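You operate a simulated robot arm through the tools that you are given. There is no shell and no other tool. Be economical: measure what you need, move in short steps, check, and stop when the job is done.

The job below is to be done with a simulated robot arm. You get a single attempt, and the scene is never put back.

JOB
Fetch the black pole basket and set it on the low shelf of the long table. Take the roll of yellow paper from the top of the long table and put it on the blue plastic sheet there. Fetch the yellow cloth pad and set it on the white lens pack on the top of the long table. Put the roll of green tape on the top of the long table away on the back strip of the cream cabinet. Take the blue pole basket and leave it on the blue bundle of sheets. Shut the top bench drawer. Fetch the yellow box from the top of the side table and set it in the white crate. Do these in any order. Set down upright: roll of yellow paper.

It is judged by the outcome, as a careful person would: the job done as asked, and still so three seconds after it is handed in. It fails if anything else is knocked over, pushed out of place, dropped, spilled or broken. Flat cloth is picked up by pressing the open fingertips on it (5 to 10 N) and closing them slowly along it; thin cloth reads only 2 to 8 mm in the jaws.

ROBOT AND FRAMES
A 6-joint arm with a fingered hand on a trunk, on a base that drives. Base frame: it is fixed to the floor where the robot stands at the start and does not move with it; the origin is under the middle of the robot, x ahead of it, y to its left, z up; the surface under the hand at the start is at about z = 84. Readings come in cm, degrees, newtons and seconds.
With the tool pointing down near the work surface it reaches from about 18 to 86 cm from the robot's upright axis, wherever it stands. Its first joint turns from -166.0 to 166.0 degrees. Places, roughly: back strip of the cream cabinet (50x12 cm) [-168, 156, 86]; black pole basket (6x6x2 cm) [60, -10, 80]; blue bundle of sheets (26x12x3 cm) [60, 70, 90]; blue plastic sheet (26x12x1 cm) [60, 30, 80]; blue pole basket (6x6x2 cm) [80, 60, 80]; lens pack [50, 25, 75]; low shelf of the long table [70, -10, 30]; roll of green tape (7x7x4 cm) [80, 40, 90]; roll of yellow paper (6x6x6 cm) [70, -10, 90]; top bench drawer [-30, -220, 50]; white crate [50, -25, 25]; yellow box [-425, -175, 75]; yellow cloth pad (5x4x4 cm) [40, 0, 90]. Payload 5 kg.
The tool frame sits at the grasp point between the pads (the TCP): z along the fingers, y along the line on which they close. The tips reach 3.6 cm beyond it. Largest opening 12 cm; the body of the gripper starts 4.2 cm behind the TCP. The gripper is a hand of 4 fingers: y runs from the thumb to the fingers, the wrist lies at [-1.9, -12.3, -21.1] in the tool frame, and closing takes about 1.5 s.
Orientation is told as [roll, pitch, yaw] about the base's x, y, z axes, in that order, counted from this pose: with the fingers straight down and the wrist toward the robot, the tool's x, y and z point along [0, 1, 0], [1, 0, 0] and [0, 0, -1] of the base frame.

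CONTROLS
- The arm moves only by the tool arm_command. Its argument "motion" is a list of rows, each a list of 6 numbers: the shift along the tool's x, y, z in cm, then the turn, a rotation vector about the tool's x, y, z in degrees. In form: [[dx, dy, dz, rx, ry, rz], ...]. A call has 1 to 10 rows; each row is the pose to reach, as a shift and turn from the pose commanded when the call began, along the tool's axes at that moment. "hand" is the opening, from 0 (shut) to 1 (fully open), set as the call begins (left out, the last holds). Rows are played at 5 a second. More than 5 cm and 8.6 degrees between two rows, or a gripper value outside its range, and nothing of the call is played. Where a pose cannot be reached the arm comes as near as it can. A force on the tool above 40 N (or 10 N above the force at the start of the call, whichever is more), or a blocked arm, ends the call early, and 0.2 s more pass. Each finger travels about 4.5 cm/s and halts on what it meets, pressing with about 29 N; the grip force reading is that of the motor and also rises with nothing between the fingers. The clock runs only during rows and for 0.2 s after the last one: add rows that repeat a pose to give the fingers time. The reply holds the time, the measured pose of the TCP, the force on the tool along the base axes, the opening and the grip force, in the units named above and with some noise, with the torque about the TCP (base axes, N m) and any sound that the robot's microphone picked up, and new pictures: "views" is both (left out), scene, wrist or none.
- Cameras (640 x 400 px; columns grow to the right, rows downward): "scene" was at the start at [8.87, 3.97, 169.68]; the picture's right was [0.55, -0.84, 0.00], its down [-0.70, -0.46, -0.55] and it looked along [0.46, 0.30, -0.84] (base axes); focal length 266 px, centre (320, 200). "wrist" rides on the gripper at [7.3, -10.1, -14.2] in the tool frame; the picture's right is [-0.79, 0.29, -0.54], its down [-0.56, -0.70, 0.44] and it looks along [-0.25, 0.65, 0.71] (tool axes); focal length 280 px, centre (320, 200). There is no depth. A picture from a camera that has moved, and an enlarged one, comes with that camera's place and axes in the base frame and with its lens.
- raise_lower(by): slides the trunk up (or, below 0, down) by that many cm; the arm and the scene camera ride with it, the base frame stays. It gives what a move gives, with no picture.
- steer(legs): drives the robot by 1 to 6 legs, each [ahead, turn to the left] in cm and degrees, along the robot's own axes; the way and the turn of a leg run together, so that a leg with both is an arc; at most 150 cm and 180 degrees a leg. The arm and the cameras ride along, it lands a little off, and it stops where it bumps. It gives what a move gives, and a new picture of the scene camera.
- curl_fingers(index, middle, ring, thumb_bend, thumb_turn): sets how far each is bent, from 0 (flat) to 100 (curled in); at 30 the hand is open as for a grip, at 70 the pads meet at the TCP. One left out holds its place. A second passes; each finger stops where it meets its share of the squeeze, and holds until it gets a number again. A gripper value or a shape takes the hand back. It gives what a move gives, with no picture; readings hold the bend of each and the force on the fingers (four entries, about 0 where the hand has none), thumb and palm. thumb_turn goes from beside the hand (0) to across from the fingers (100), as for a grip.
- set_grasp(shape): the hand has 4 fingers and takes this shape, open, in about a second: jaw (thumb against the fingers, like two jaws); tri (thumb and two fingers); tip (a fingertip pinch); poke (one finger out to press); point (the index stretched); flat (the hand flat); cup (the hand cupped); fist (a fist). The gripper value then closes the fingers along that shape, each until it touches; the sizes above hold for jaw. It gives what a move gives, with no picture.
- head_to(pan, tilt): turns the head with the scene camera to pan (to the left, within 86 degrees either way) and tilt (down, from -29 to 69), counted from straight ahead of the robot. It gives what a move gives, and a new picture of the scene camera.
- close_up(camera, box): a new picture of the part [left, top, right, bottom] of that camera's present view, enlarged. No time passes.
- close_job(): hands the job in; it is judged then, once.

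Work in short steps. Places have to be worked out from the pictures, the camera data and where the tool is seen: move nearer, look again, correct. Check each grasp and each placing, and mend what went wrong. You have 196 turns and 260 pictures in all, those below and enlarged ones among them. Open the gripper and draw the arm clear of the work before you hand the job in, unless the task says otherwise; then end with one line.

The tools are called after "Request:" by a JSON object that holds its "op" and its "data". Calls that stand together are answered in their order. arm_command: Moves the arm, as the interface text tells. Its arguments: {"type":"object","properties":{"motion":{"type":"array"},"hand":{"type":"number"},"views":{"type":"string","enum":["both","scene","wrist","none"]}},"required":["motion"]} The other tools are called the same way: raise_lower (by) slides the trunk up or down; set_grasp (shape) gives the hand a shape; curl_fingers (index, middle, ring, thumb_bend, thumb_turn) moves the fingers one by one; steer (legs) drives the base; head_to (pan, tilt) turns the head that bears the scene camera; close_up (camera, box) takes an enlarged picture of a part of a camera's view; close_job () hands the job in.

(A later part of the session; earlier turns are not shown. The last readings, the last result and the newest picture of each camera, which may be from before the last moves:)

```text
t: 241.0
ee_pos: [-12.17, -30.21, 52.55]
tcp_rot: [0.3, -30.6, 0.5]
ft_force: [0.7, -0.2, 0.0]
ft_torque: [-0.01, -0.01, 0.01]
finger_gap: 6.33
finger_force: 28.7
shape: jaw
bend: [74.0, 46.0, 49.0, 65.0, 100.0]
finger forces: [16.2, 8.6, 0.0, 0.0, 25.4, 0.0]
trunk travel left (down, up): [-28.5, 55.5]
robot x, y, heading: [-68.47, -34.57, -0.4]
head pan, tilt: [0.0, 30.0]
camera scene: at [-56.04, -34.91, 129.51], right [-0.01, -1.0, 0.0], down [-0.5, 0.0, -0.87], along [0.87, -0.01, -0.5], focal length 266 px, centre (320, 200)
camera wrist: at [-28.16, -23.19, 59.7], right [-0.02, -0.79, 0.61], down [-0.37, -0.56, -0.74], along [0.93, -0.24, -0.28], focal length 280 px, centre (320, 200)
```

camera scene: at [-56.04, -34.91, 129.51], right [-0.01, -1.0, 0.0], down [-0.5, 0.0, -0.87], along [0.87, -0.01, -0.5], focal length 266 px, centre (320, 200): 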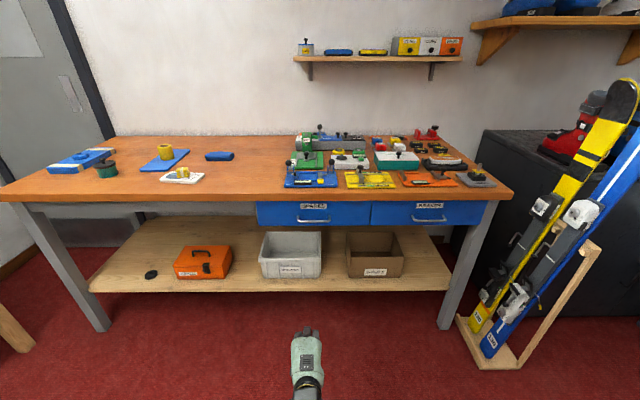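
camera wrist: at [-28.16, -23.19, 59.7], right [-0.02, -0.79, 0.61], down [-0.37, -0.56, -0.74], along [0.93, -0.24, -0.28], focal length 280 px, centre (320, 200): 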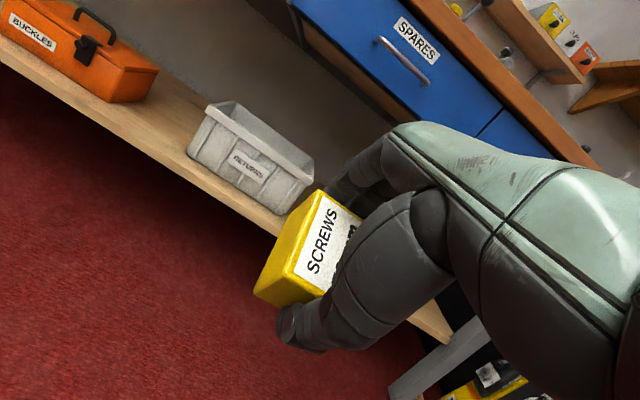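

Good view. Tilt another ~9° for more headroom, centre laterally, then drive in 36 cm.

Request:
{"op": "arm_command", "data": {"motion": [[3.2, 0, 0, -3, 0, 0], [6.4, 0, 0, -6, 0, 0], [9.6, 0, 0, -9.4, 0, 0]], "views": "none"}}

Request:
{"op": "steer", "data": {"legs": [[36, 0.4]]}}

Request:
{"op": "arm_command", "data": {"motion": [[0, 0, 0, 0, 0, 0]], "views": "wrist"}}

```text
t: 241.8
ee_pos: [-12.11, -20.57, 52.56]
tcp_rot: [0.2, -39.9, 0.5]
ft_force: [0.5, -0.9, -1.3]
ft_torque: [0.01, 0.02, -0.02]
finger_gap: 6.31
finger_force: 29.2
shape: jaw
bend: [74.0, 46.0, 49.0, 65.0, 100.0]
finger forces: [16.0, 8.7, 0.0, 0.0, 25.6, 0.1]
trunk travel left (down, up): [-28.5, 55.5]
robot x, y, heading: [-67.76, -34.96, -0.6]
head pan, tilt: [0.0, 30.0]
```

```text
t: 244.3
ee_pos: [23.71, -20.31, 52.7]
tcp_rot: [0.4, -39.9, 0.9]
ft_force: [-0.4, -0.1, -0.8]
ft_torque: [-0.04, 0.02, -0.01]
finger_gap: 6.34
finger_force: 28.7
shape: jaw
bend: [74.0, 46.0, 49.0, 65.0, 100.0]
finger forces: [16.1, 8.7, 0.0, 0.1, 25.6, 0.1]
trunk travel left (down, up): [-28.5, 55.5]
robot x, y, heading: [-32.02, -34.76, -0.1]
head pan, tilt: [0.0, 30.0]
camera scene: at [-20.14, -34.97, 129.5], right [0.0, -1.0, 0.0], down [-0.5, 0.0, -0.87], along [0.87, 0.0, -0.5], focal length 266 px, centre (320, 200)
```

scene: 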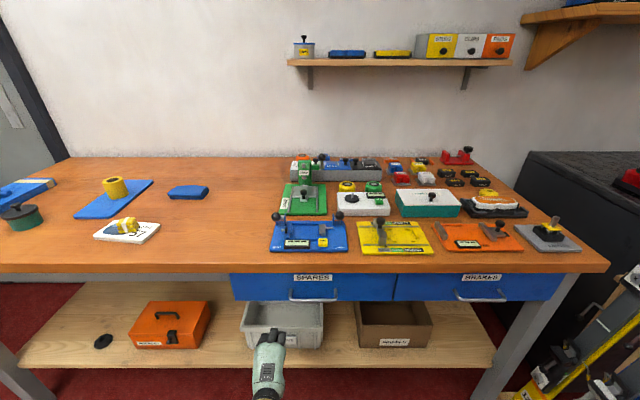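

```text
t: 244.7
ee_pos: [23.68, -20.51, 52.63]
tcp_rot: [0.3, -39.9, 0.8]
ft_force: [0.3, -0.7, -0.9]
ft_torque: [0.0, -0.01, 0.0]
finger_gap: 6.32
finger_force: 28.6
shape: jaw
bend: [74.0, 46.0, 49.0, 65.0, 100.0]
finger forces: [16.0, 8.7, 0.0, 0.0, 25.6, 0.0]
trunk travel left (down, up): [-28.5, 55.5]
robot x, y, heading: [-32.49, -35.08, -0.0]
head pan, tilt: [0.0, 30.0]
camera wrist: at [6.59, -13.54, 57.06], right [-0.11, -0.79, 0.6], down [-0.24, -0.56, -0.79], along [0.96, -0.23, -0.13], focal length 280 px, centre (320, 200)
```

wrist: 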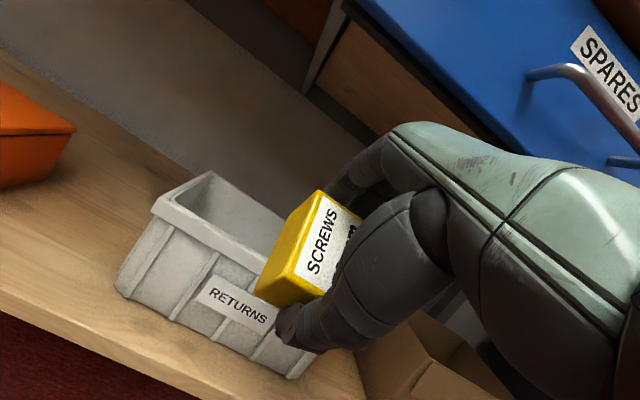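

Rim is at z≈41 and the box's lowest point ≈46. Move forward into position over the crate.

Request:
{"op": "arm_command", "data": {"motion": [[0, 3.4, 2.9, 0, 0, 0], [0, 6.9, 5.8, 0, 0, 0], [0, 10.3, 8.7, 0, 0, 0], [0, 13.8, 11.6, 0, 0, 0], [0, 17, 14.3, 0, 0, 0]], "views": "both"}}

```text
t: 245.9
ee_pos: [46.11, -19.96, 52.4]
tcp_rot: [0.4, -39.8, 0.8]
ft_force: [0.3, 0.2, -1.8]
ft_torque: [-0.03, -0.05, 0.0]
finger_gap: 6.34
finger_force: 28.9
shape: jaw
bend: [74.0, 46.0, 49.0, 65.0, 100.0]
finger forces: [16.2, 8.8, 0.0, 0.1, 25.6, 0.1]
trunk travel left (down, up): [-28.5, 55.5]
robot x, y, heading: [-32.42, -34.88, -0.0]
head pan, tilt: [0.0, 30.0]
camera scene: at [-20.14, -34.96, 129.5], right [0.0, -1.0, 0.0], down [-0.5, 0.0, -0.87], along [0.87, 0.0, -0.5], focal length 266 px, centre (320, 200)
camera wrist: at [28.97, -13.05, 56.92], right [-0.11, -0.79, 0.6], down [-0.24, -0.56, -0.79], along [0.96, -0.23, -0.13], focal length 280 px, centre (320, 200)
```

scene: 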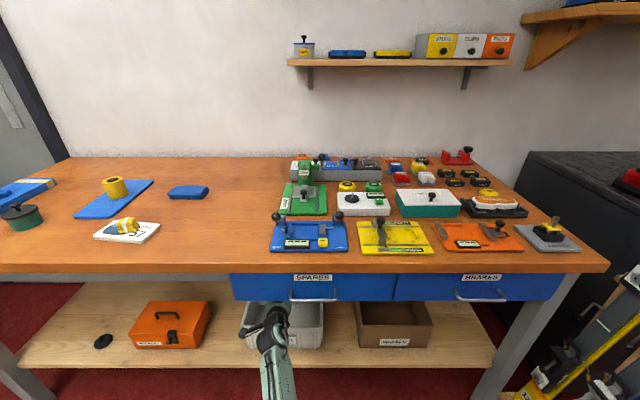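
wrist: 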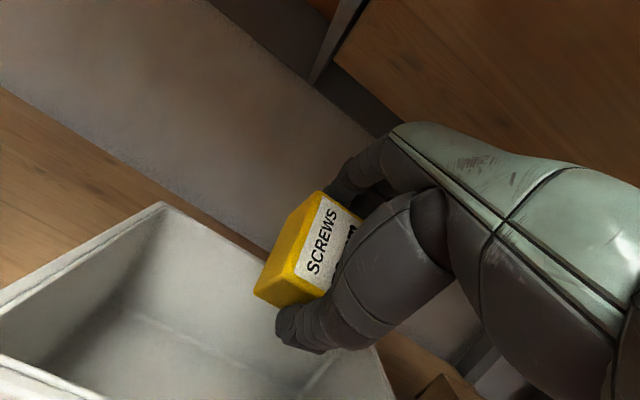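

Box is over the crate interior. Forward a bit more, then lower inside, still tilted.

Request:
{"op": "arm_command", "data": {"motion": [[0, 3.3, 2.7, 0, 0, 0], [0, 0.8, 5.8, 0, 0, 0], [0, -1.7, 8.9, 0, 0, 0], [0, -3.7, 11.2, 0, 0, 0]], "views": "wrist"}}

```text
t: 246.9
ee_pos: [49.82, -20.78, 40.21]
tcp_rot: [6.1, -35.7, -7.0]
ft_force: [0.9, 1.3, 0.9]
ft_torque: [-0.08, 0.08, -0.03]
finger_gap: 6.31
finger_force: 29.2
shape: jaw
bend: [74.0, 46.0, 49.0, 65.0, 100.0]
finger forces: [16.4, 8.8, 0.1, 0.0, 25.6, 0.1]
trunk travel left (down, up): [-28.5, 55.5]
robot x, y, heading: [-32.42, -34.85, 0.0]
head pan, tilt: [0.0, 30.0]
camera wrist: at [33.74, -13.08, 46.44], right [-0.13, -0.83, 0.54], down [-0.34, -0.47, -0.81], along [0.93, -0.29, -0.22], focal length 280 px, centre (320, 200)
```

wrist: 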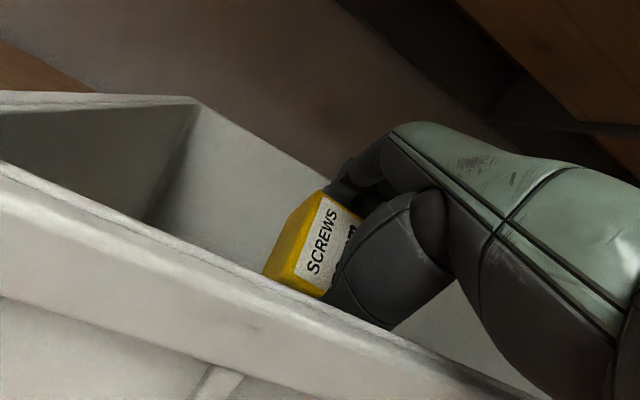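

The heel of the hand is resting on the crate's front rim. Raise 2.5 cm and move forward 2.5 cm, then untilt.

Request:
{"op": "arm_command", "data": {"motion": [[0, 1.6, -1.9, 0, 0, 0], [0, 3.5, -0.3, 0, 0, 0], [0, 3.5, -0.3, 0, 0, 0]], "views": "wrist"}}

```text
t: 247.7
ee_pos: [52.84, -19.91, 43.94]
tcp_rot: [0.4, -40.0, 0.9]
ft_force: [0.3, -0.5, -1.1]
ft_torque: [-0.04, 0.0, 0.02]
finger_gap: 6.33
finger_force: 29.5
shape: jaw
bend: [74.0, 46.0, 49.0, 65.0, 100.0]
finger forces: [16.3, 8.8, 0.0, 0.0, 25.6, 0.0]
trunk travel left (down, up): [-28.5, 55.5]
robot x, y, heading: [-32.49, -35.09, 0.2]
head pan, tilt: [0.0, 30.0]
camera wrist: at [35.66, -13.05, 48.52], right [-0.11, -0.79, 0.6], down [-0.24, -0.56, -0.79], along [0.96, -0.23, -0.13], focal length 280 px, centre (320, 200)
```

wrist: 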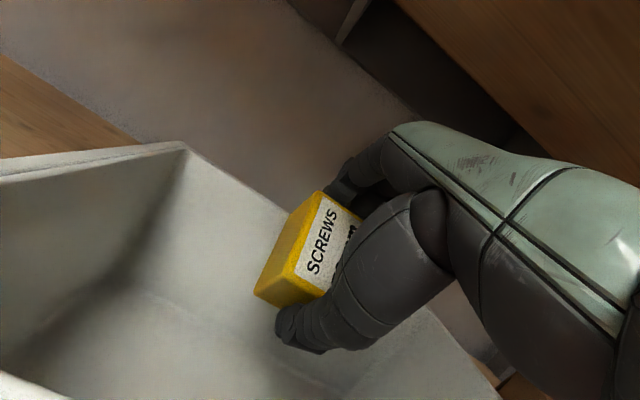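

Clear again. Now untilt to vertical while lowering inside the crate.

Request:
{"op": "arm_command", "data": {"motion": [[0, 0, 0, 8, 0, 0], [0, -0.6, 0.8, 16, 0, 0], [0, -1.3, 1.5, 24, 0, 0], [0, -2.3, 2.7, 32, 0, 0], [0, -3.5, 4.2, 40, 0, 0]], "views": "wrist"}}

```text
t: 248.7
ee_pos: [55.52, -22.67, 44.04]
tcp_rot: [-13.9, -16.0, 7.6]
ft_force: [-7.6, -13.8, 93.1]
ft_torque: [-0.58, -4.66, -0.7]
finger_gap: 6.46
finger_force: 29.1
shape: jaw
bend: [75.0, 39.0, 50.0, 71.0, 99.0]
finger forces: [64.5, 49.2, 6.3, 0.0, 22.2, 0.0]
out of reach, approached as far as the arm can: row 1, 5
trunk travel left (down, up): [-28.5, 55.5]
robot x, y, heading: [-32.64, -35.34, -0.1]
head pan, tilt: [0.0, 30.0]
stopped in row 5: the force on the tool passed its limit at 175 N (the readings are from after the stop); the commanded pose is now the measured one
camera wrist: at [41.22, -14.12, 52.89], right [0.16, -0.62, 0.77], down [-0.5, -0.72, -0.48], along [0.85, -0.31, -0.43], focal length 280 px, centre (320, 200)
```

wrist: 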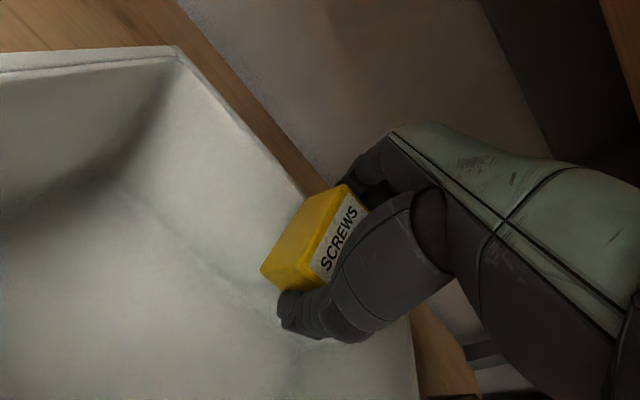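

The fingers caught the crate's back rim. Retreat gently along the finger axis to relieve it.

Request:
{"op": "arm_command", "data": {"motion": [[0, 0, -1.5, 0, 0, 0], [0, 0, -3, 0, 0, 0], [0, -0.5, -4.5, 0, 0, 0]], "views": "both"}}

```text
t: 249.5
ee_pos: [53.4, -21.98, 46.31]
tcp_rot: [-13.8, -14.0, 7.2]
ft_force: [-0.1, -0.2, -0.9]
ft_torque: [0.01, 0.01, 0.0]
finger_gap: 6.32
finger_force: 29.3
shape: jaw
bend: [74.0, 45.0, 50.0, 67.0, 99.0]
finger forces: [16.9, 10.9, 0.6, 0.0, 27.7, 0.0]
trunk travel left (down, up): [-28.5, 55.5]
robot x, y, heading: [-32.32, -35.11, -0.1]
head pan, tilt: [0.0, 30.0]
camera scene: at [-19.43, -34.85, 129.28], right [0.0, -1.0, 0.0], down [-0.51, 0.0, -0.86], along [0.86, 0.0, -0.51], focal length 266 px, centre (320, 200)
camera wrist: at [39.43, -13.29, 55.53], right [0.19, -0.62, 0.76], down [-0.52, -0.72, -0.46], along [0.83, -0.31, -0.46], focal length 280 px, centre (320, 200)
```

scene: 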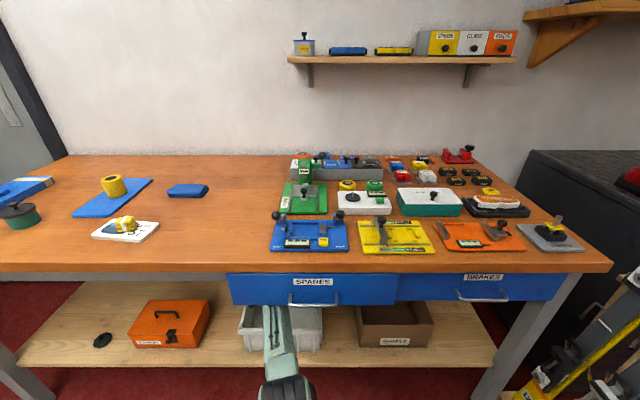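
wrist: 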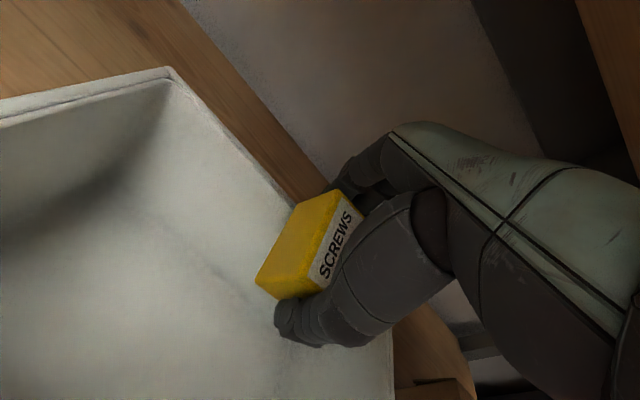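

Forces are zero and the box is still held. The left "SPARES" drawer looks shifted; zoom in to check.

Request:
{"op": "close_up", "data": {"camera": "scene", "box": [200, 250, 440, 400]}}

```text
2.67 times, centred on (320, 325) of scene
camera zoom: at [-19.43, -34.85, 129.28], right [0.0, -1.0, 0.0], down [-0.51, 0.0, -0.86], along [0.86, 0.0, -0.51], focal length 708 px, centre (320, -133)
```

zoom: 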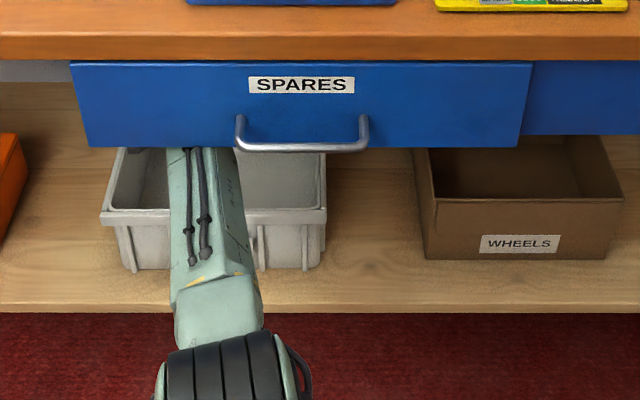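

The arm brushed the SPARES drawer and drew it out a few cm (I'll push it back later). The base is too far for a vertical hand here. First restore the 40° tilt and centre position.

Request:
{"op": "arm_command", "data": {"motion": [[0, -0.5, 0, -6.3, 2.6, 2.6], [0.4, -1.1, -0.3, -12.6, 5.2, 5.2], [0.8, -1.7, -0.8, -18.9, 7.8, 7.8], [1.2, -2.2, -1.4, -25.2, 10.4, 10.4]], "views": "wrist"}}

```text
t: 250.5
ee_pos: [51.17, -20.62, 48.38]
tcp_rot: [1.1, -41.5, -1.2]
ft_force: [-0.1, 0.5, 0.7]
ft_torque: [0.01, 0.07, 0.0]
finger_gap: 6.34
finger_force: 29.0
shape: jaw
bend: [74.0, 45.0, 50.0, 67.0, 99.0]
finger forces: [16.6, 10.8, 0.7, 0.0, 27.8, 0.1]
trunk travel left (down, up): [-28.5, 55.5]
robot x, y, heading: [-32.6, -34.84, 0.3]
head pan, tilt: [0.0, 30.0]
camera wrist: at [34.22, -13.35, 52.46], right [-0.15, -0.8, 0.59], down [-0.23, -0.55, -0.8], along [0.96, -0.26, -0.11], focal length 280 px, centre (320, 200)
```

wrist: 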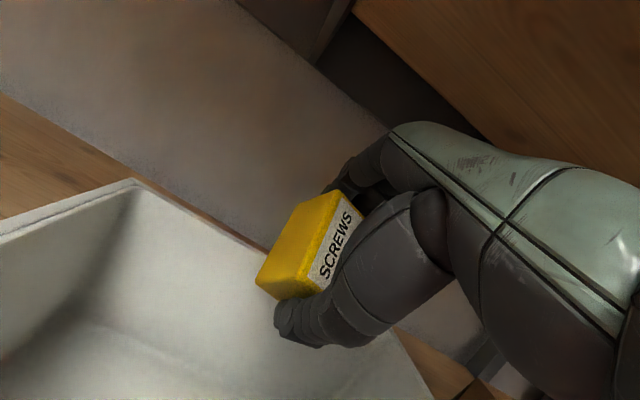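

Raise slightly, drive the base 12 cm ahead, and then draw the hand back the same amount.

Request:
{"op": "arm_command", "data": {"motion": [[0, 1.3, -1.5, 0, 0, 0], [0, 0.6, -2.1, 0, 0, 0]], "views": "none"}}

Request:
{"op": "steer", "data": {"legs": [[7, 0]]}}

Request:
{"op": "arm_command", "data": {"motion": [[0, -2.7, -2.3, 0, 0, 0], [0, -5.3, -4.6, 0, 0, 0]], "views": "none"}}

Request:
{"op": "steer", "data": {"legs": [[6, 0]]}}

Request:
{"op": "arm_command", "data": {"motion": [[0, -2.2, -2, 0, 0, 0], [0, -4.2, -3.7, 0, 0, 0]], "views": "both"}}

```text
t: 251.1
ee_pos: [50.16, -20.75, 50.3]
tcp_rot: [1.1, -41.4, -1.3]
ft_force: [-0.6, 1.0, -0.9]
ft_torque: [-0.02, 0.03, 0.02]
finger_gap: 6.32
finger_force: 29.3
shape: jaw
bend: [74.0, 45.0, 50.0, 67.0, 99.0]
finger forces: [16.6, 10.6, 0.6, 0.0, 27.9, 0.0]
trunk travel left (down, up): [-28.5, 55.5]
robot x, y, heading: [-32.39, -35.15, -0.1]
head pan, tilt: [0.0, 30.0]
```

```text
t: 252.2
ee_pos: [57.26, -20.81, 50.31]
tcp_rot: [1.0, -41.4, -1.3]
ft_force: [1.0, 0.2, -2.9]
ft_torque: [0.0, -0.01, -0.02]
finger_gap: 6.33
finger_force: 28.7
shape: jaw
bend: [74.0, 45.0, 50.0, 67.0, 99.0]
finger forces: [16.6, 10.7, 0.7, 0.1, 27.8, 0.1]
trunk travel left (down, up): [-28.5, 55.5]
robot x, y, heading: [-24.87, -34.78, -0.0]
head pan, tilt: [0.0, 30.0]
camera scene: at [-13.08, -34.96, 129.49], right [0.0, -1.0, 0.0], down [-0.5, 0.0, -0.87], along [0.87, 0.0, -0.5], focal length 266 px, centre (320, 200)
```

scene: 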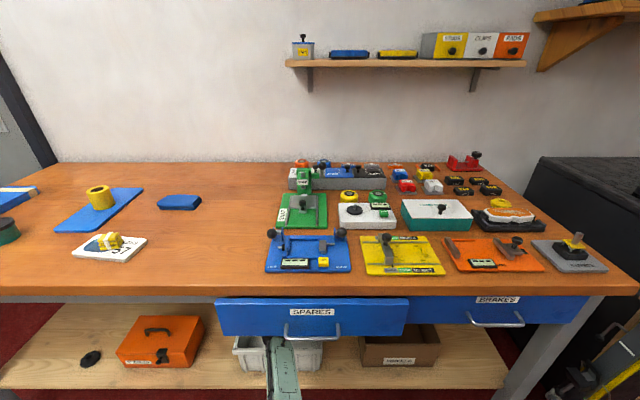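

```text
t: 252.8
ee_pos: [50.13, -20.68, 50.47]
tcp_rot: [1.0, -41.5, -1.3]
ft_force: [0.2, 0.4, -1.4]
ft_torque: [0.02, -0.02, 0.01]
finger_gap: 6.31
finger_force: 29.5
shape: jaw
bend: [74.0, 45.0, 50.0, 67.0, 99.0]
finger forces: [16.6, 10.8, 0.6, 0.0, 27.9, 0.0]
trunk travel left (down, up): [-28.5, 55.5]
robot x, y, heading: [-25.47, -35.02, -0.0]
head pan, tilt: [0.0, 30.0]
```

```text
t: 253.8
ee_pos: [55.99, -20.63, 50.25]
tcp_rot: [1.1, -41.4, -1.3]
ft_force: [0.7, 0.0, -1.0]
ft_torque: [-0.02, 0.03, -0.02]
finger_gap: 6.34
finger_force: 29.1
shape: jaw
bend: [74.0, 45.0, 50.0, 67.0, 99.0]
finger forces: [16.6, 10.7, 0.7, 0.0, 27.9, 0.0]
trunk travel left (down, up): [-28.5, 55.5]
robot x, y, heading: [-19.45, -35.13, -0.0]
head pan, tilt: [0.0, 30.0]
camera scene: at [-7.1, -34.96, 129.49], right [0.0, -1.0, 0.0], down [-0.5, 0.0, -0.87], along [0.87, 0.0, -0.5], focal length 266 px, centre (320, 200)
```

scene: 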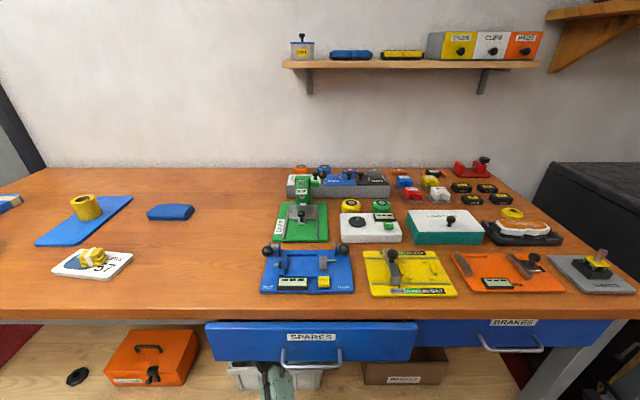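

```text
t: 254.4
ee_pos: [50.48, -20.65, 50.28]
tcp_rot: [1.1, -41.7, -1.3]
ft_force: [-0.4, -0.1, -1.0]
ft_torque: [0.0, 0.02, 0.02]
finger_gap: 6.33
finger_force: 29.2
shape: jaw
bend: [74.0, 45.0, 50.0, 67.0, 99.0]
finger forces: [16.6, 10.7, 0.7, 0.0, 27.8, 0.1]
trunk travel left (down, up): [-28.5, 55.5]
robot x, y, heading: [-19.14, -35.39, 0.0]
head pan, tilt: [0.0, 30.0]
camera scene: at [-7.25, -34.97, 129.51], right [0.0, -1.0, 0.0], down [-0.5, 0.0, -0.87], along [0.87, 0.0, -0.5], focal length 266 px, centre (320, 200)
camera wrist: at [33.44, -13.28, 54.34], right [-0.15, -0.8, 0.59], down [-0.24, -0.55, -0.8], along [0.96, -0.26, -0.1], focal length 280 px, centre (320, 200)
```

scene: 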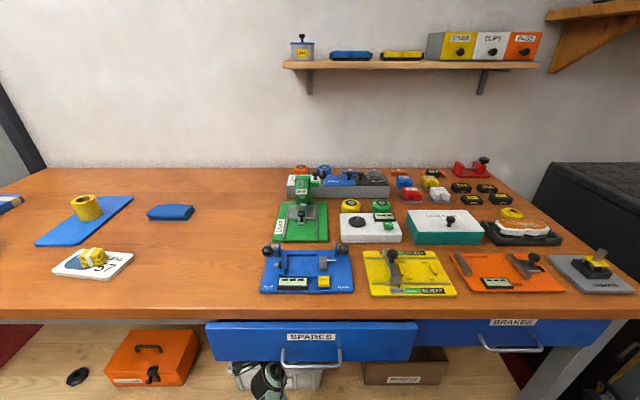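
wrist: 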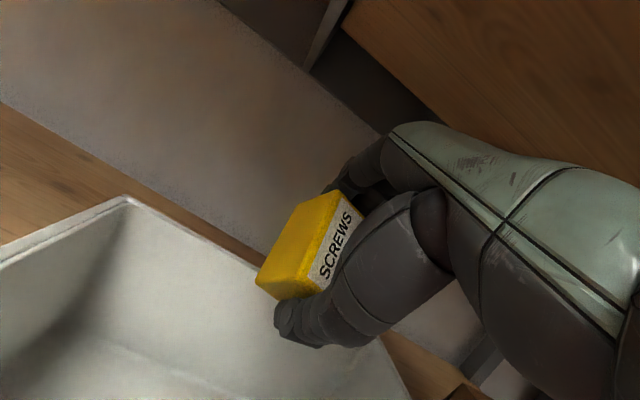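

Base is now close enough. Lower 6 cm with tilt, then untilt in stages, checking.

Request:
{"op": "arm_command", "data": {"motion": [[0, -1.5, 2.7, 0, 0, 0], [0, -3.4, 4.9, 0, 0, 0], [0, -3.4, 4.9, 7, 0, 0], [0, -3.4, 4.9, 14, 0, 0], [0, -3.6, 5.2, 21, 0, 0]], "views": "wrist"}}

```text
t: 255.6
ee_pos: [51.23, -20.69, 43.97]
tcp_rot: [0.8, -20.4, -0.8]
ft_force: [-0.3, -1.0, -0.7]
ft_torque: [-0.04, -0.01, -0.01]
finger_gap: 6.28
finger_force: 29.0
shape: jaw
bend: [74.0, 45.0, 50.0, 67.0, 99.0]
finger forces: [16.6, 10.7, 0.7, 0.0, 27.7, 0.0]
trunk travel left (down, up): [-28.5, 55.5]
robot x, y, heading: [-19.37, -34.98, 0.0]
head pan, tilt: [0.0, 30.0]
camera wrist: at [36.81, -13.33, 53.91], right [0.07, -0.8, 0.6], down [-0.51, -0.55, -0.67], along [0.86, -0.25, -0.44], focal length 280 px, centre (320, 200)
```

wrist: 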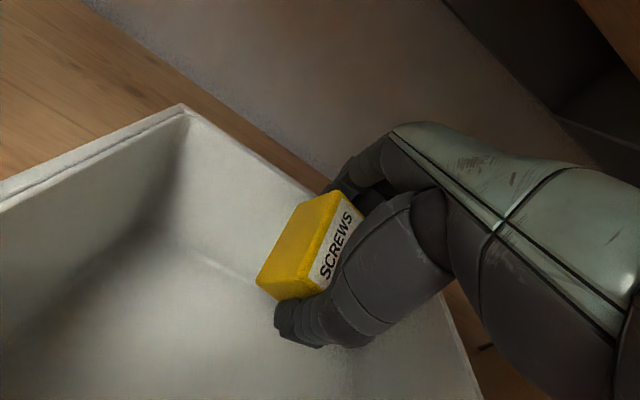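

Good. Continue untilting while lowering.

Request:
{"op": "arm_command", "data": {"motion": [[0, -0.7, 1.9, 3.5, 0, 0], [0, -1.2, 3.3, 10, 0, 0], [0, -1.6, 4.5, 15, 0, 0], [0, -2, 5.4, 20, 0, 0]], "views": "wrist"}}

```text
t: 256.6
ee_pos: [51.21, -20.54, 38.28]
tcp_rot: [0.8, -0.4, -0.6]
ft_force: [-0.7, -1.1, -1.3]
ft_torque: [0.0, 0.03, -0.03]
finger_gap: 6.28
finger_force: 29.0
shape: jaw
bend: [74.0, 45.0, 50.0, 67.0, 99.0]
finger forces: [16.5, 11.1, 0.6, 0.0, 27.6, 0.1]
trunk travel left (down, up): [-28.5, 55.5]
robot x, y, heading: [-18.8, -35.33, 0.0]
head pan, tilt: [0.0, 30.0]
camera wrist: at [40.99, -13.38, 52.54], right [0.28, -0.8, 0.53], down [-0.7, -0.55, -0.46], along [0.66, -0.25, -0.71], focal length 280 px, centre (320, 200)
```

wrist: 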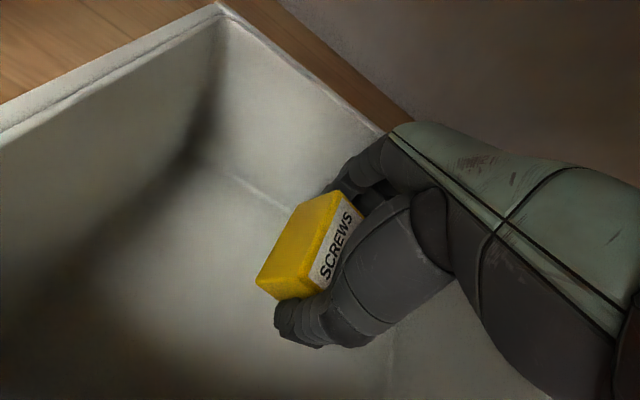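

Vertical inside the crate. Lower gently to the crate floor.

Request:
{"op": "arm_command", "data": {"motion": [[0, 0, 1, 0, 0, 0], [0, 0, 2, 0, 0, 0], [0, 0, 2.7, 0, 0, 0], [0, 0, 3.2, 0, 0, 0], [0, 0, 3.5, 0, 0, 0]], "views": "none"}}

```text
t: 257.8
ee_pos: [51.24, -20.5, 34.83]
tcp_rot: [0.8, -0.6, -0.5]
ft_force: [-1.8, -1.0, -1.1]
ft_torque: [-0.02, -0.1, -0.08]
finger_gap: 6.28
finger_force: 28.8
shape: jaw
bend: [74.0, 45.0, 50.0, 67.0, 99.0]
finger forces: [16.5, 13.6, 0.6, 0.1, 27.8, 0.0]
trunk travel left (down, up): [-28.5, 55.5]
robot x, y, heading: [-19.4, -34.98, 0.1]
head pan, tilt: [0.0, 30.0]
```

Request:
{"op": "arm_command", "data": {"motion": [[0, -0.3, 0.3, 0, 0, 0], [0, -0.3, 0.6, 0, 0, 0], [0, -0.3, 0.9, 0, 0, 0], [0, -0.3, 1.1, 0, 0, 0]], "views": "wrist"}}

```text
t: 258.8
ee_pos: [50.9, -20.37, 33.72]
tcp_rot: [0.8, -0.5, -0.6]
ft_force: [0.0, -0.6, -0.6]
ft_torque: [-0.01, -0.02, -0.01]
finger_gap: 6.28
finger_force: 29.2
shape: jaw
bend: [74.0, 45.0, 50.0, 67.0, 99.0]
finger forces: [16.7, 11.1, 0.7, 0.1, 27.6, 0.0]
trunk travel left (down, up): [-28.5, 55.5]
robot x, y, heading: [-19.05, -34.61, 0.2]
head pan, tilt: [0.0, 30.0]
camera wrist: at [40.77, -13.27, 47.9], right [0.28, -0.8, 0.53], down [-0.7, -0.55, -0.46], along [0.66, -0.25, -0.71], focal length 280 px, centre (320, 200)
```

wrist: 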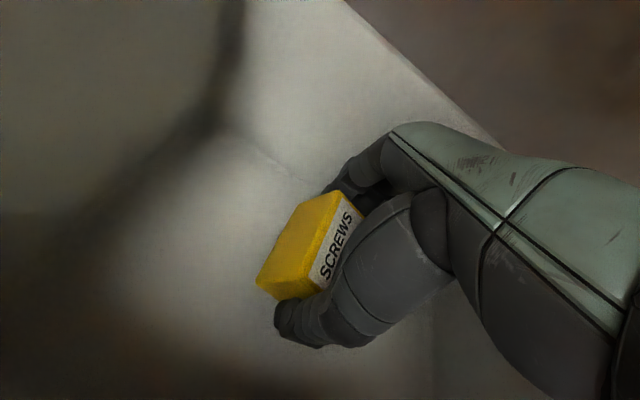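

The finger side is close to the back wall; shift 1.8 cm toward me and continue lowering.

Request:
{"op": "arm_command", "data": {"motion": [[0, -1.8, 0, 0, 0, 0], [0, -1.8, 0.4, 0, 0, 0], [0, -1.8, 0.8, 0, 0, 0], [0, -1.8, 1.1, 0, 0, 0], [0, -1.8, 1.4, 0, 0, 0]], "views": "none"}}

```text
t: 260.0
ee_pos: [49.36, -20.32, 32.92]
tcp_rot: [1.0, -1.1, -0.6]
ft_force: [-3.6, 0.9, 31.5]
ft_torque: [0.22, 1.63, -0.04]
finger_gap: 5.96
finger_force: 29.0
shape: jaw
bend: [74.0, 47.0, 50.0, 68.0, 99.0]
finger forces: [13.9, 7.6, 0.0, 0.0, 51.9, 0.0]
trunk travel left (down, up): [-28.5, 55.5]
robot x, y, heading: [-19.51, -34.89, -0.1]
head pan, tilt: [0.0, 30.0]
```

Contact with the crate floor. Ease up and open partly.

Request:
{"op": "arm_command", "data": {"motion": [[0, 0, -0.4, 0, 0, 0], [0, 0, -0.6, 0, 0, 0]], "views": "none"}}

Request:
{"op": "arm_command", "data": {"motion": [[0, 0, 0, 0, 0, 0], [0, 0, 0, 0, 0, 0], [0, 0, 0, 0, 0, 0], [0, 0, 0, 0, 0, 0], [0, 0, 0, 0, 0, 0], [0, 0, 0, 0, 0, 0]], "hand": 0.85, "views": "wrist"}}

```text
t: 260.6
ee_pos: [49.03, -20.44, 32.67]
tcp_rot: [0.8, -0.4, -0.7]
ft_force: [1.7, 2.0, 9.3]
ft_torque: [0.11, 0.18, -0.04]
finger_gap: 5.92
finger_force: 29.3
shape: jaw
bend: [74.0, 47.0, 50.0, 69.0, 99.0]
finger forces: [18.5, 9.1, 0.0, 0.1, 31.8, 0.0]
trunk travel left (down, up): [-28.5, 55.5]
robot x, y, heading: [-19.19, -35.19, -0.2]
head pan, tilt: [0.0, 30.0]
```

```text
t: 262.0
ee_pos: [49.15, -20.44, 32.74]
tcp_rot: [0.9, -0.5, -0.5]
ft_force: [-0.7, 0.2, -0.2]
ft_torque: [-0.02, -0.01, 0.04]
finger_gap: 10.18
finger_force: 0.1
shape: jaw
bend: [26.0, 33.0, 31.0, 46.0, 99.0]
finger forces: [0.0, 0.2, 0.0, 0.1, 0.0, 0.0]
trunk travel left (down, up): [-28.5, 55.5]
robot x, y, heading: [-19.19, -34.93, -0.1]
head pan, tilt: [0.0, 30.0]
camera wrist: at [38.88, -13.27, 47.05], right [0.28, -0.8, 0.53], down [-0.7, -0.55, -0.46], along [0.66, -0.25, -0.71], focal length 280 px, centre (320, 200)
```

wrist: 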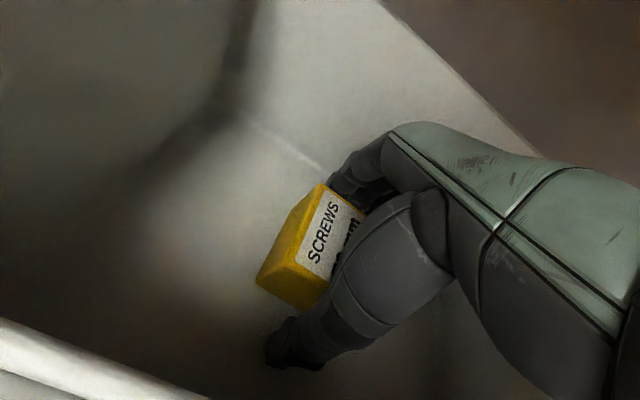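

Released. Now exit in reverse: rise, tilt, rise more.

Request:
{"op": "arm_command", "data": {"motion": [[0, 0, -3.5, 0, 0, 0], [0, 0, -7, 0, 0, 0], [0, 0, -8.5, -7, 0, 0], [0, 0, -9.5, -14, 0, 0], [0, 0, -10.5, -21, 0, 0], [0, 0, -12.5, -28, 0, 0], [0, 0, -14.5, -35, 0, 0], [0, 0, -16.5, -41, 0, 0], [0, 0, -18.5, -41, 0, 0]], "views": "wrist"}}

```text
t: 264.0
ee_pos: [48.96, -20.64, 51.38]
tcp_rot: [1.1, -41.6, -1.3]
ft_force: [0.5, -0.2, -0.1]
ft_torque: [0.01, -0.04, 0.02]
finger_gap: 10.18
finger_force: 0.1
shape: jaw
bend: [26.0, 33.0, 31.0, 46.0, 99.0]
finger forces: [0.1, 0.1, 0.1, 0.0, 0.1, 0.0]
trunk travel left (down, up): [-28.5, 55.5]
robot x, y, heading: [-19.31, -34.97, -0.1]
head pan, tilt: [0.0, 30.0]
camera wrist: at [31.94, -13.3, 55.45], right [-0.15, -0.8, 0.59], down [-0.24, -0.55, -0.8], along [0.96, -0.26, -0.11], focal length 280 px, centre (320, 200)
```

wrist: 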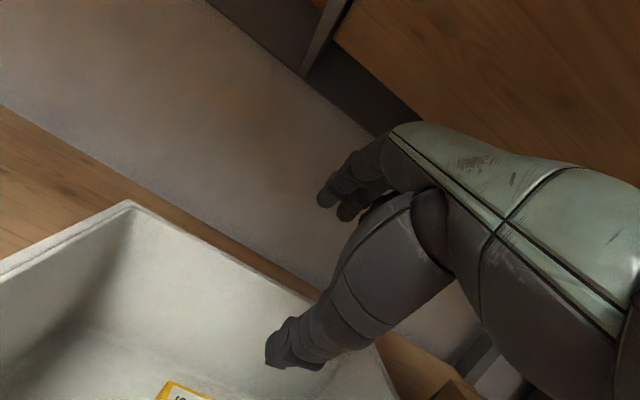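

Clear of the crate with the yellow box inside. Back the base straight out.

Request:
{"op": "steer", "data": {"legs": [[-45, 0]]}}

Request:
{"op": "close_up", "data": {"camera": "scene", "box": [180, 200, 440, 360]}}

```text
t: 266.9
ee_pos: [3.44, -20.46, 51.43]
tcp_rot: [1.1, -41.5, -1.1]
ft_force: [0.2, 0.6, 0.3]
ft_torque: [-0.03, 0.01, -0.02]
finger_gap: 10.17
finger_force: 0.0
shape: jaw
bend: [26.0, 33.0, 31.0, 46.0, 99.0]
finger forces: [0.0, 0.0, 0.0, 0.0, 0.0, 0.0]
trunk travel left (down, up): [-28.5, 55.5]
robot x, y, heading: [-64.96, -34.94, 0.2]
head pan, tilt: [0.0, 30.0]
camera scene: at [-52.67, -35.01, 129.51], right [0.0, -1.0, 0.0], down [-0.5, 0.0, -0.87], along [0.87, 0.0, -0.5], focal length 266 px, centre (320, 200)
```

scene: 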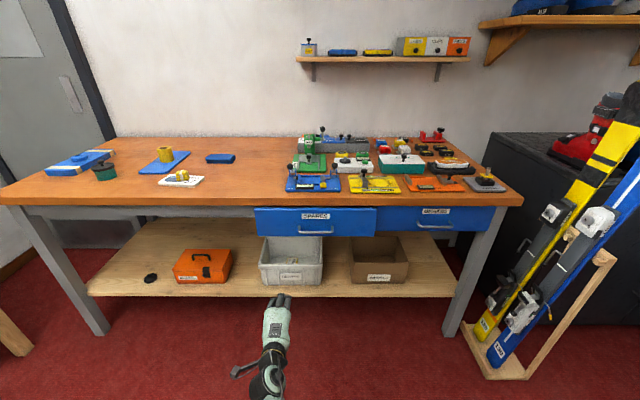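

```text
2.46 times, centred on (310, 280) of scene
camera zoom: at [-52.67, -35.01, 129.51], right [0.0, -1.0, 0.0], down [-0.5, 0.0, -0.87], along [0.87, 0.0, -0.5], focal length 653 px, centre (345, 3)
```

zoom: 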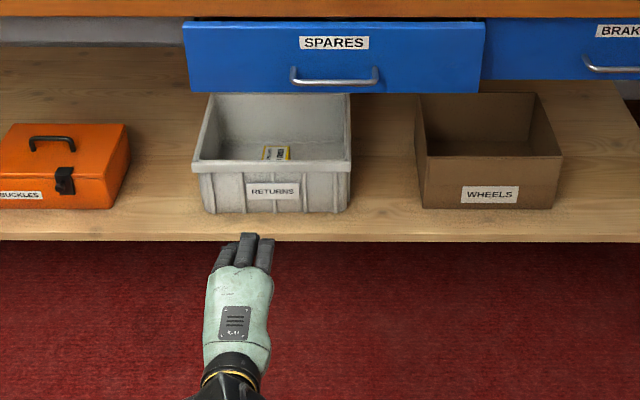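

The yellow box is in the crate. The SPARES drawer is ~4 cm out; I'll push it back with a fist on its handle. Raise, tilt the hand to horizontal and centre on the handle.

Request:
{"op": "raise_lower", "data": {"by": 25}}

Request:
{"op": "arm_command", "data": {"motion": [[-2, 0, 0, -7, 0, 0], [-4, 0, 0, -14, 0, 0], [-6, 0, 0, -21, 0, 0], [-8, 0, 0, -28, 0, 0], [-10, 0, 0, -35, 0, 0], [-13, 0, 0, -42, 0, 0], [-13, 0, 0, -46, 0, 0]], "views": "none"}}

Request:
{"op": "set_grasp", "data": {"shape": "fist"}}

Request:
{"op": "arm_command", "data": {"motion": [[0, 0, 0, 0, 0, 0]], "views": "both"}}

```text
t: 269.5
ee_pos: [3.49, -20.49, 76.5]
tcp_rot: [1.1, -41.5, -0.9]
ft_force: [-0.7, 0.7, 0.4]
ft_torque: [0.03, -0.02, 0.01]
finger_gap: 10.16
finger_force: 0.0
shape: jaw
bend: [26.0, 33.0, 31.0, 46.0, 99.0]
finger forces: [0.0, 0.1, 0.1, 0.1, 0.1, 0.1]
trunk travel left (down, up): [-53.5, 30.5]
robot x, y, heading: [-64.65, -35.25, 0.1]
head pan, tilt: [0.0, 30.0]
```

```text
t: 271.1
ee_pos: [2.77, -28.45, 75.27]
tcp_rot: [63.4, -82.3, -66.1]
ft_force: [-0.4, 0.0, -0.5]
ft_torque: [-0.01, 0.03, 0.01]
finger_gap: 10.21
finger_force: 0.1
shape: jaw
bend: [26.0, 33.0, 31.0, 46.0, 98.0]
finger forces: [0.0, 0.0, 0.0, 0.0, 0.1, 0.1]
out of reach, approached as far as the arm can: row 5, 6, 7
trunk travel left (down, up): [-53.5, 30.5]
robot x, y, heading: [-64.5, -34.9, 0.0]
head pan, tilt: [0.0, 30.0]
```

```text
t: 272.0
ee_pos: [2.85, -28.64, 75.2]
tcp_rot: [62.5, -82.2, -65.3]
ft_force: [0.3, -0.8, 0.3]
ft_torque: [0.0, 0.02, 0.0]
finger_gap: 0.0
finger_force: 0.0
shape: fist
bend: [100.0, 100.0, 100.0, 85.0, 85.0]
finger forces: [0.0, 0.0, 0.0, 0.1, 0.1, 0.0]
trunk travel left (down, up): [-53.5, 30.5]
robot x, y, heading: [-64.45, -35.41, 0.2]
head pan, tilt: [0.0, 30.0]
```

```text
t: 272.4
ee_pos: [2.7, -28.61, 75.22]
tcp_rot: [62.5, -82.1, -65.3]
ft_force: [0.6, 0.5, 0.4]
ft_torque: [0.01, -0.01, 0.01]
finger_gap: 0.01
finger_force: 0.0
shape: fist
bend: [100.0, 100.0, 100.0, 85.0, 85.0]
finger forces: [0.0, 0.0, 0.0, 0.1, 0.1, 0.0]
trunk travel left (down, up): [-53.5, 30.5]
robot x, y, heading: [-64.85, -35.19, 0.1]
head pan, tilt: [0.0, 30.0]
camera scene: at [-52.61, -35.01, 154.5], right [0.0, -1.0, 0.0], down [-0.5, 0.0, -0.87], along [0.87, 0.0, -0.5], focal length 266 px, centre (320, 200)
camera wrist: at [-11.67, -19.53, 66.86], right [-0.57, -0.79, 0.22], down [0.37, -0.49, -0.79], along [0.74, -0.36, 0.57], focal length 280 px, centre (320, 200)
```

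scene: 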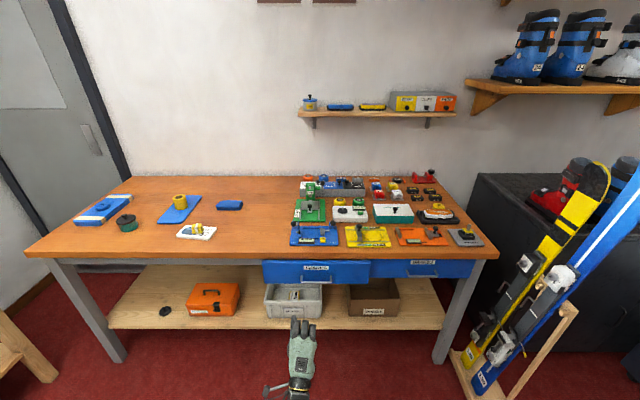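
wrist: 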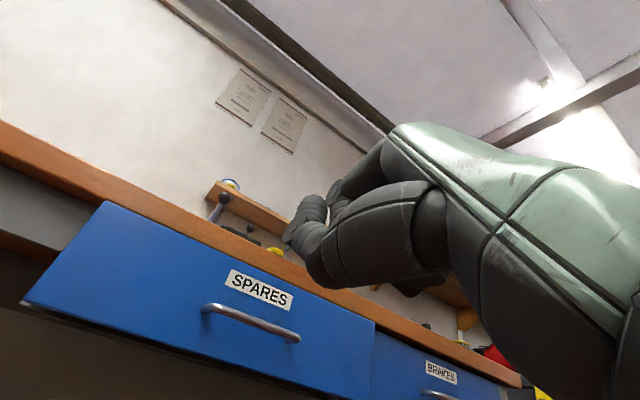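

The hand is now horizontal with a fist. Shift to the handle's centre and slightly lower, and approach.

Request:
{"op": "arm_command", "data": {"motion": [[-1.5, -1, 2, 0, 0, 0], [-3, -2, 4, 0, 0, 0], [-3, -2.5, 8, 0, 0, 0]], "views": "both"}}

```text
t: 273.2
ee_pos: [6.25, -28.68, 75.93]
tcp_rot: [58.5, -82.2, -62.2]
ft_force: [-0.2, 0.8, 0.0]
ft_torque: [0.01, 0.02, 0.0]
finger_gap: 0.01
finger_force: 0.2
shape: fist
bend: [100.0, 100.0, 100.0, 85.0, 85.0]
finger forces: [0.1, 0.0, 0.1, 0.0, 0.1, 0.0]
out of reach, approached as far as the arm can: row 1, 2, 3
trunk travel left (down, up): [-53.5, 30.5]
robot x, y, heading: [-64.59, -35.09, 0.3]
head pan, tilt: [0.0, 30.0]
camera scene: at [-52.58, -35.0, 154.5], right [0.0, -1.0, 0.0], down [-0.5, 0.0, -0.87], along [0.87, 0.0, -0.5], focal length 266 px, centre (320, 200)
camera wrist: at [-8.09, -19.45, 67.69], right [-0.57, -0.78, 0.23], down [0.36, -0.5, -0.79], along [0.74, -0.37, 0.57], focal length 280 px, centre (320, 200)
```

scene: 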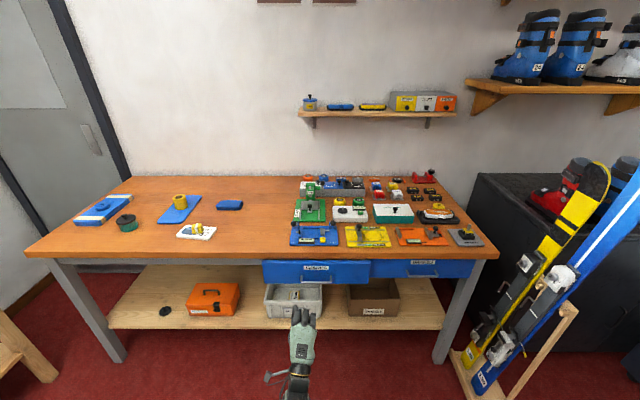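
wrist: 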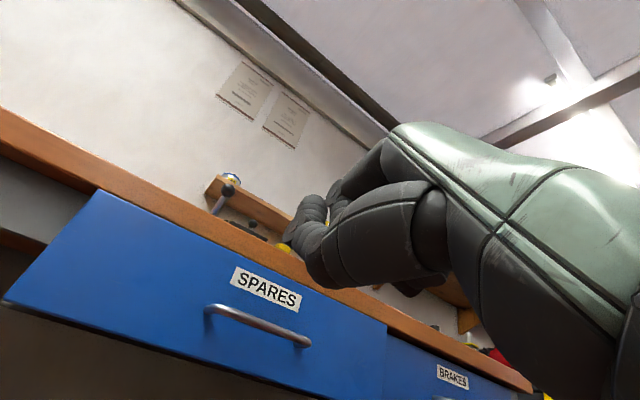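

The arm is at a wrist limit in this pose, so I'll use the base: lower 2.5 cm, turn right 4° to centre on the handle, and creep forward.

Request:
{"op": "raise_lower", "data": {"by": -2.5}}

Request:
{"op": "steer", "data": {"legs": [[0, -4], [7, 0]]}}

Request:
{"op": "arm_command", "data": {"motion": [[0, 0, 0, 0, 0, 0]], "views": "wrist"}}

```text
t: 273.9
ee_pos: [6.2, -28.72, 73.37]
tcp_rot: [58.9, -82.2, -62.4]
ft_force: [0.0, 0.3, 0.7]
ft_torque: [0.0, 0.0, 0.01]
finger_gap: 0.0
finger_force: 0.0
shape: fist
bend: [100.0, 100.0, 100.0, 85.0, 85.0]
finger forces: [0.0, 0.1, 0.1, 0.0, 0.0, 0.1]
trunk travel left (down, up): [-51.0, 33.0]
robot x, y, heading: [-64.48, -35.46, 0.1]
head pan, tilt: [0.0, 30.0]
```

```text
t: 275.5
ee_pos: [13.35, -34.14, 73.29]
tcp_rot: [58.3, -82.1, -66.1]
ft_force: [0.7, -0.5, -0.3]
ft_torque: [0.0, -0.03, 0.0]
finger_gap: 0.01
finger_force: 0.0
shape: fist
bend: [100.0, 100.0, 100.0, 85.0, 85.0]
finger forces: [0.1, 0.0, 0.0, 0.0, 0.1, 0.1]
trunk travel left (down, up): [-51.0, 33.0]
robot x, y, heading: [-57.86, -35.69, -3.9]
head pan, tilt: [0.0, 30.0]
camera scene: at [-45.65, -36.33, 151.99], right [-0.07, -1.0, 0.0], down [-0.5, 0.03, -0.87], along [0.86, -0.06, -0.5], focal length 266 px, centre (320, 200)
```

scene: 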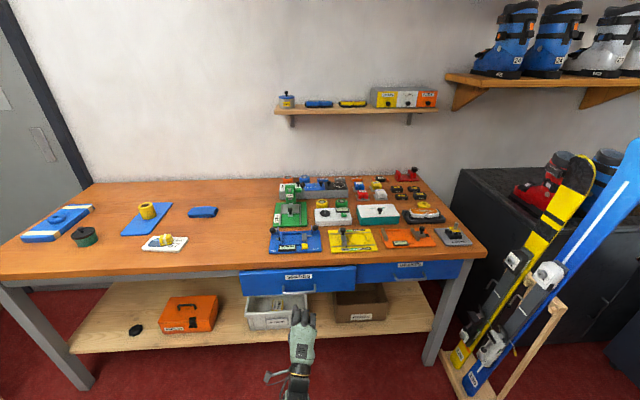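

```text
t: 275.9
ee_pos: [13.22, -34.18, 73.33]
tcp_rot: [58.7, -82.1, -66.5]
ft_force: [0.0, -0.5, -0.8]
ft_torque: [-0.03, 0.0, 0.0]
finger_gap: 0.0
finger_force: 0.0
shape: fist
bend: [100.0, 100.0, 100.0, 85.0, 85.0]
finger forces: [0.1, 0.1, 0.1, 0.0, 0.1, 0.0]
trunk travel left (down, up): [-51.0, 33.0]
robot x, y, heading: [-58.0, -35.31, -3.9]
head pan, tilt: [0.0, 30.0]
camera wrist: at [-0.31, -23.94, 65.21], right [-0.63, -0.74, 0.23], down [0.32, -0.52, -0.79], along [0.71, -0.42, 0.57], focal length 280 px, centre (320, 200)
```

wrist: 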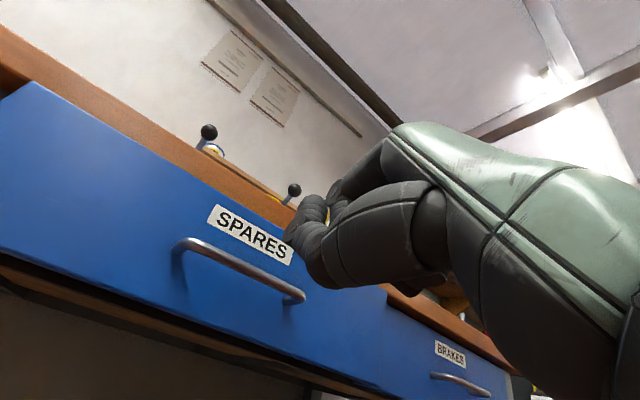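

Handle centre is about (19, −31.5, 71). Adjust 2° left, 2 cm lower, and creep in.

Request:
{"op": "raise_lower", "data": {"by": -2}}

Request:
{"op": "steer", "data": {"legs": [[0, 2], [4, 0]]}}

Request:
{"op": "arm_command", "data": {"motion": [[0, 0, 0, 0, 0, 0]], "views": "wrist"}}

```text
t: 276.5
ee_pos: [13.35, -34.2, 71.39]
tcp_rot: [58.9, -82.2, -66.6]
ft_force: [-0.3, -0.6, 0.5]
ft_torque: [0.0, -0.01, 0.04]
finger_gap: 0.0
finger_force: 0.1
shape: fist
bend: [100.0, 100.0, 100.0, 85.0, 85.0]
finger forces: [0.0, 0.0, 0.0, 0.0, 0.0, 0.0]
trunk travel left (down, up): [-49.0, 35.0]
robot x, y, heading: [-58.02, -35.44, -3.7]
head pan, tilt: [0.0, 30.0]
```

```text
t: 277.8
ee_pos: [17.49, -31.77, 71.31]
tcp_rot: [58.1, -82.1, -63.7]
ft_force: [-0.3, -0.6, 0.1]
ft_torque: [-0.01, -0.01, 0.02]
finger_gap: 0.0
finger_force: 0.0
shape: fist
bend: [100.0, 100.0, 100.0, 85.0, 85.0]
finger forces: [0.1, 0.1, 0.1, 0.0, 0.1, 0.0]
trunk travel left (down, up): [-49.0, 35.0]
robot x, y, heading: [-53.76, -35.71, -1.8]
head pan, tilt: [0.0, 30.0]
camera scene: at [-41.52, -36.03, 149.98], right [-0.03, -1.0, 0.0], down [-0.5, 0.02, -0.87], along [0.86, -0.03, -0.5], focal length 266 px, centre (320, 200)
```

scene: 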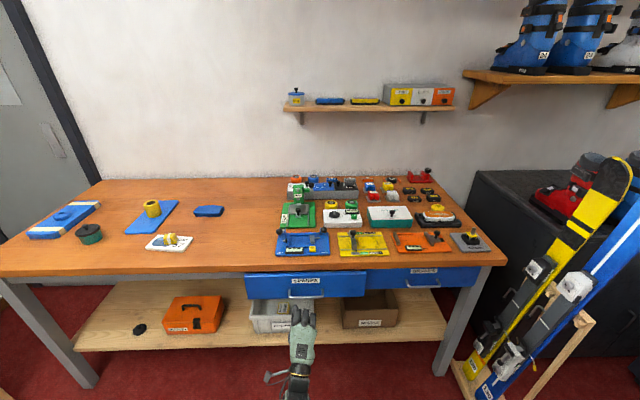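

```text
t: 278.2
ee_pos: [17.32, -31.88, 71.58]
tcp_rot: [58.6, -82.2, -64.4]
ft_force: [0.3, 0.2, 0.1]
ft_torque: [0.0, -0.01, 0.01]
finger_gap: 0.0
finger_force: 0.0
shape: fist
bend: [100.0, 100.0, 100.0, 85.0, 85.0]
finger forces: [0.0, 0.1, 0.0, 0.0, 0.1, 0.0]
trunk travel left (down, up): [-49.0, 35.0]
robot x, y, heading: [-53.66, -35.62, -1.9]
head pan, tilt: [0.0, 30.0]
camera wrist: at [3.3, -22.1, 63.2], right [-0.6, -0.76, 0.23], down [0.34, -0.51, -0.79], along [0.72, -0.4, 0.57], focal length 280 px, centre (320, 200)
```

wrist: 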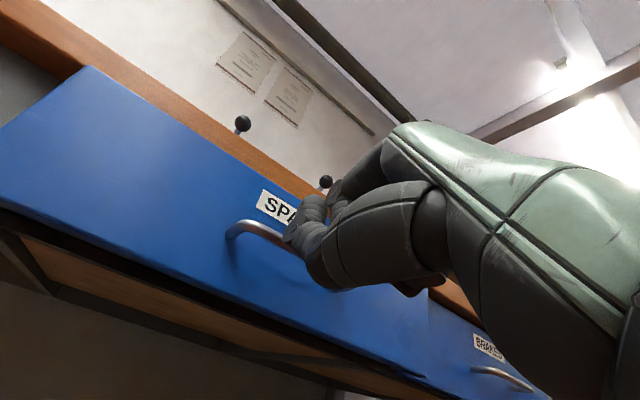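

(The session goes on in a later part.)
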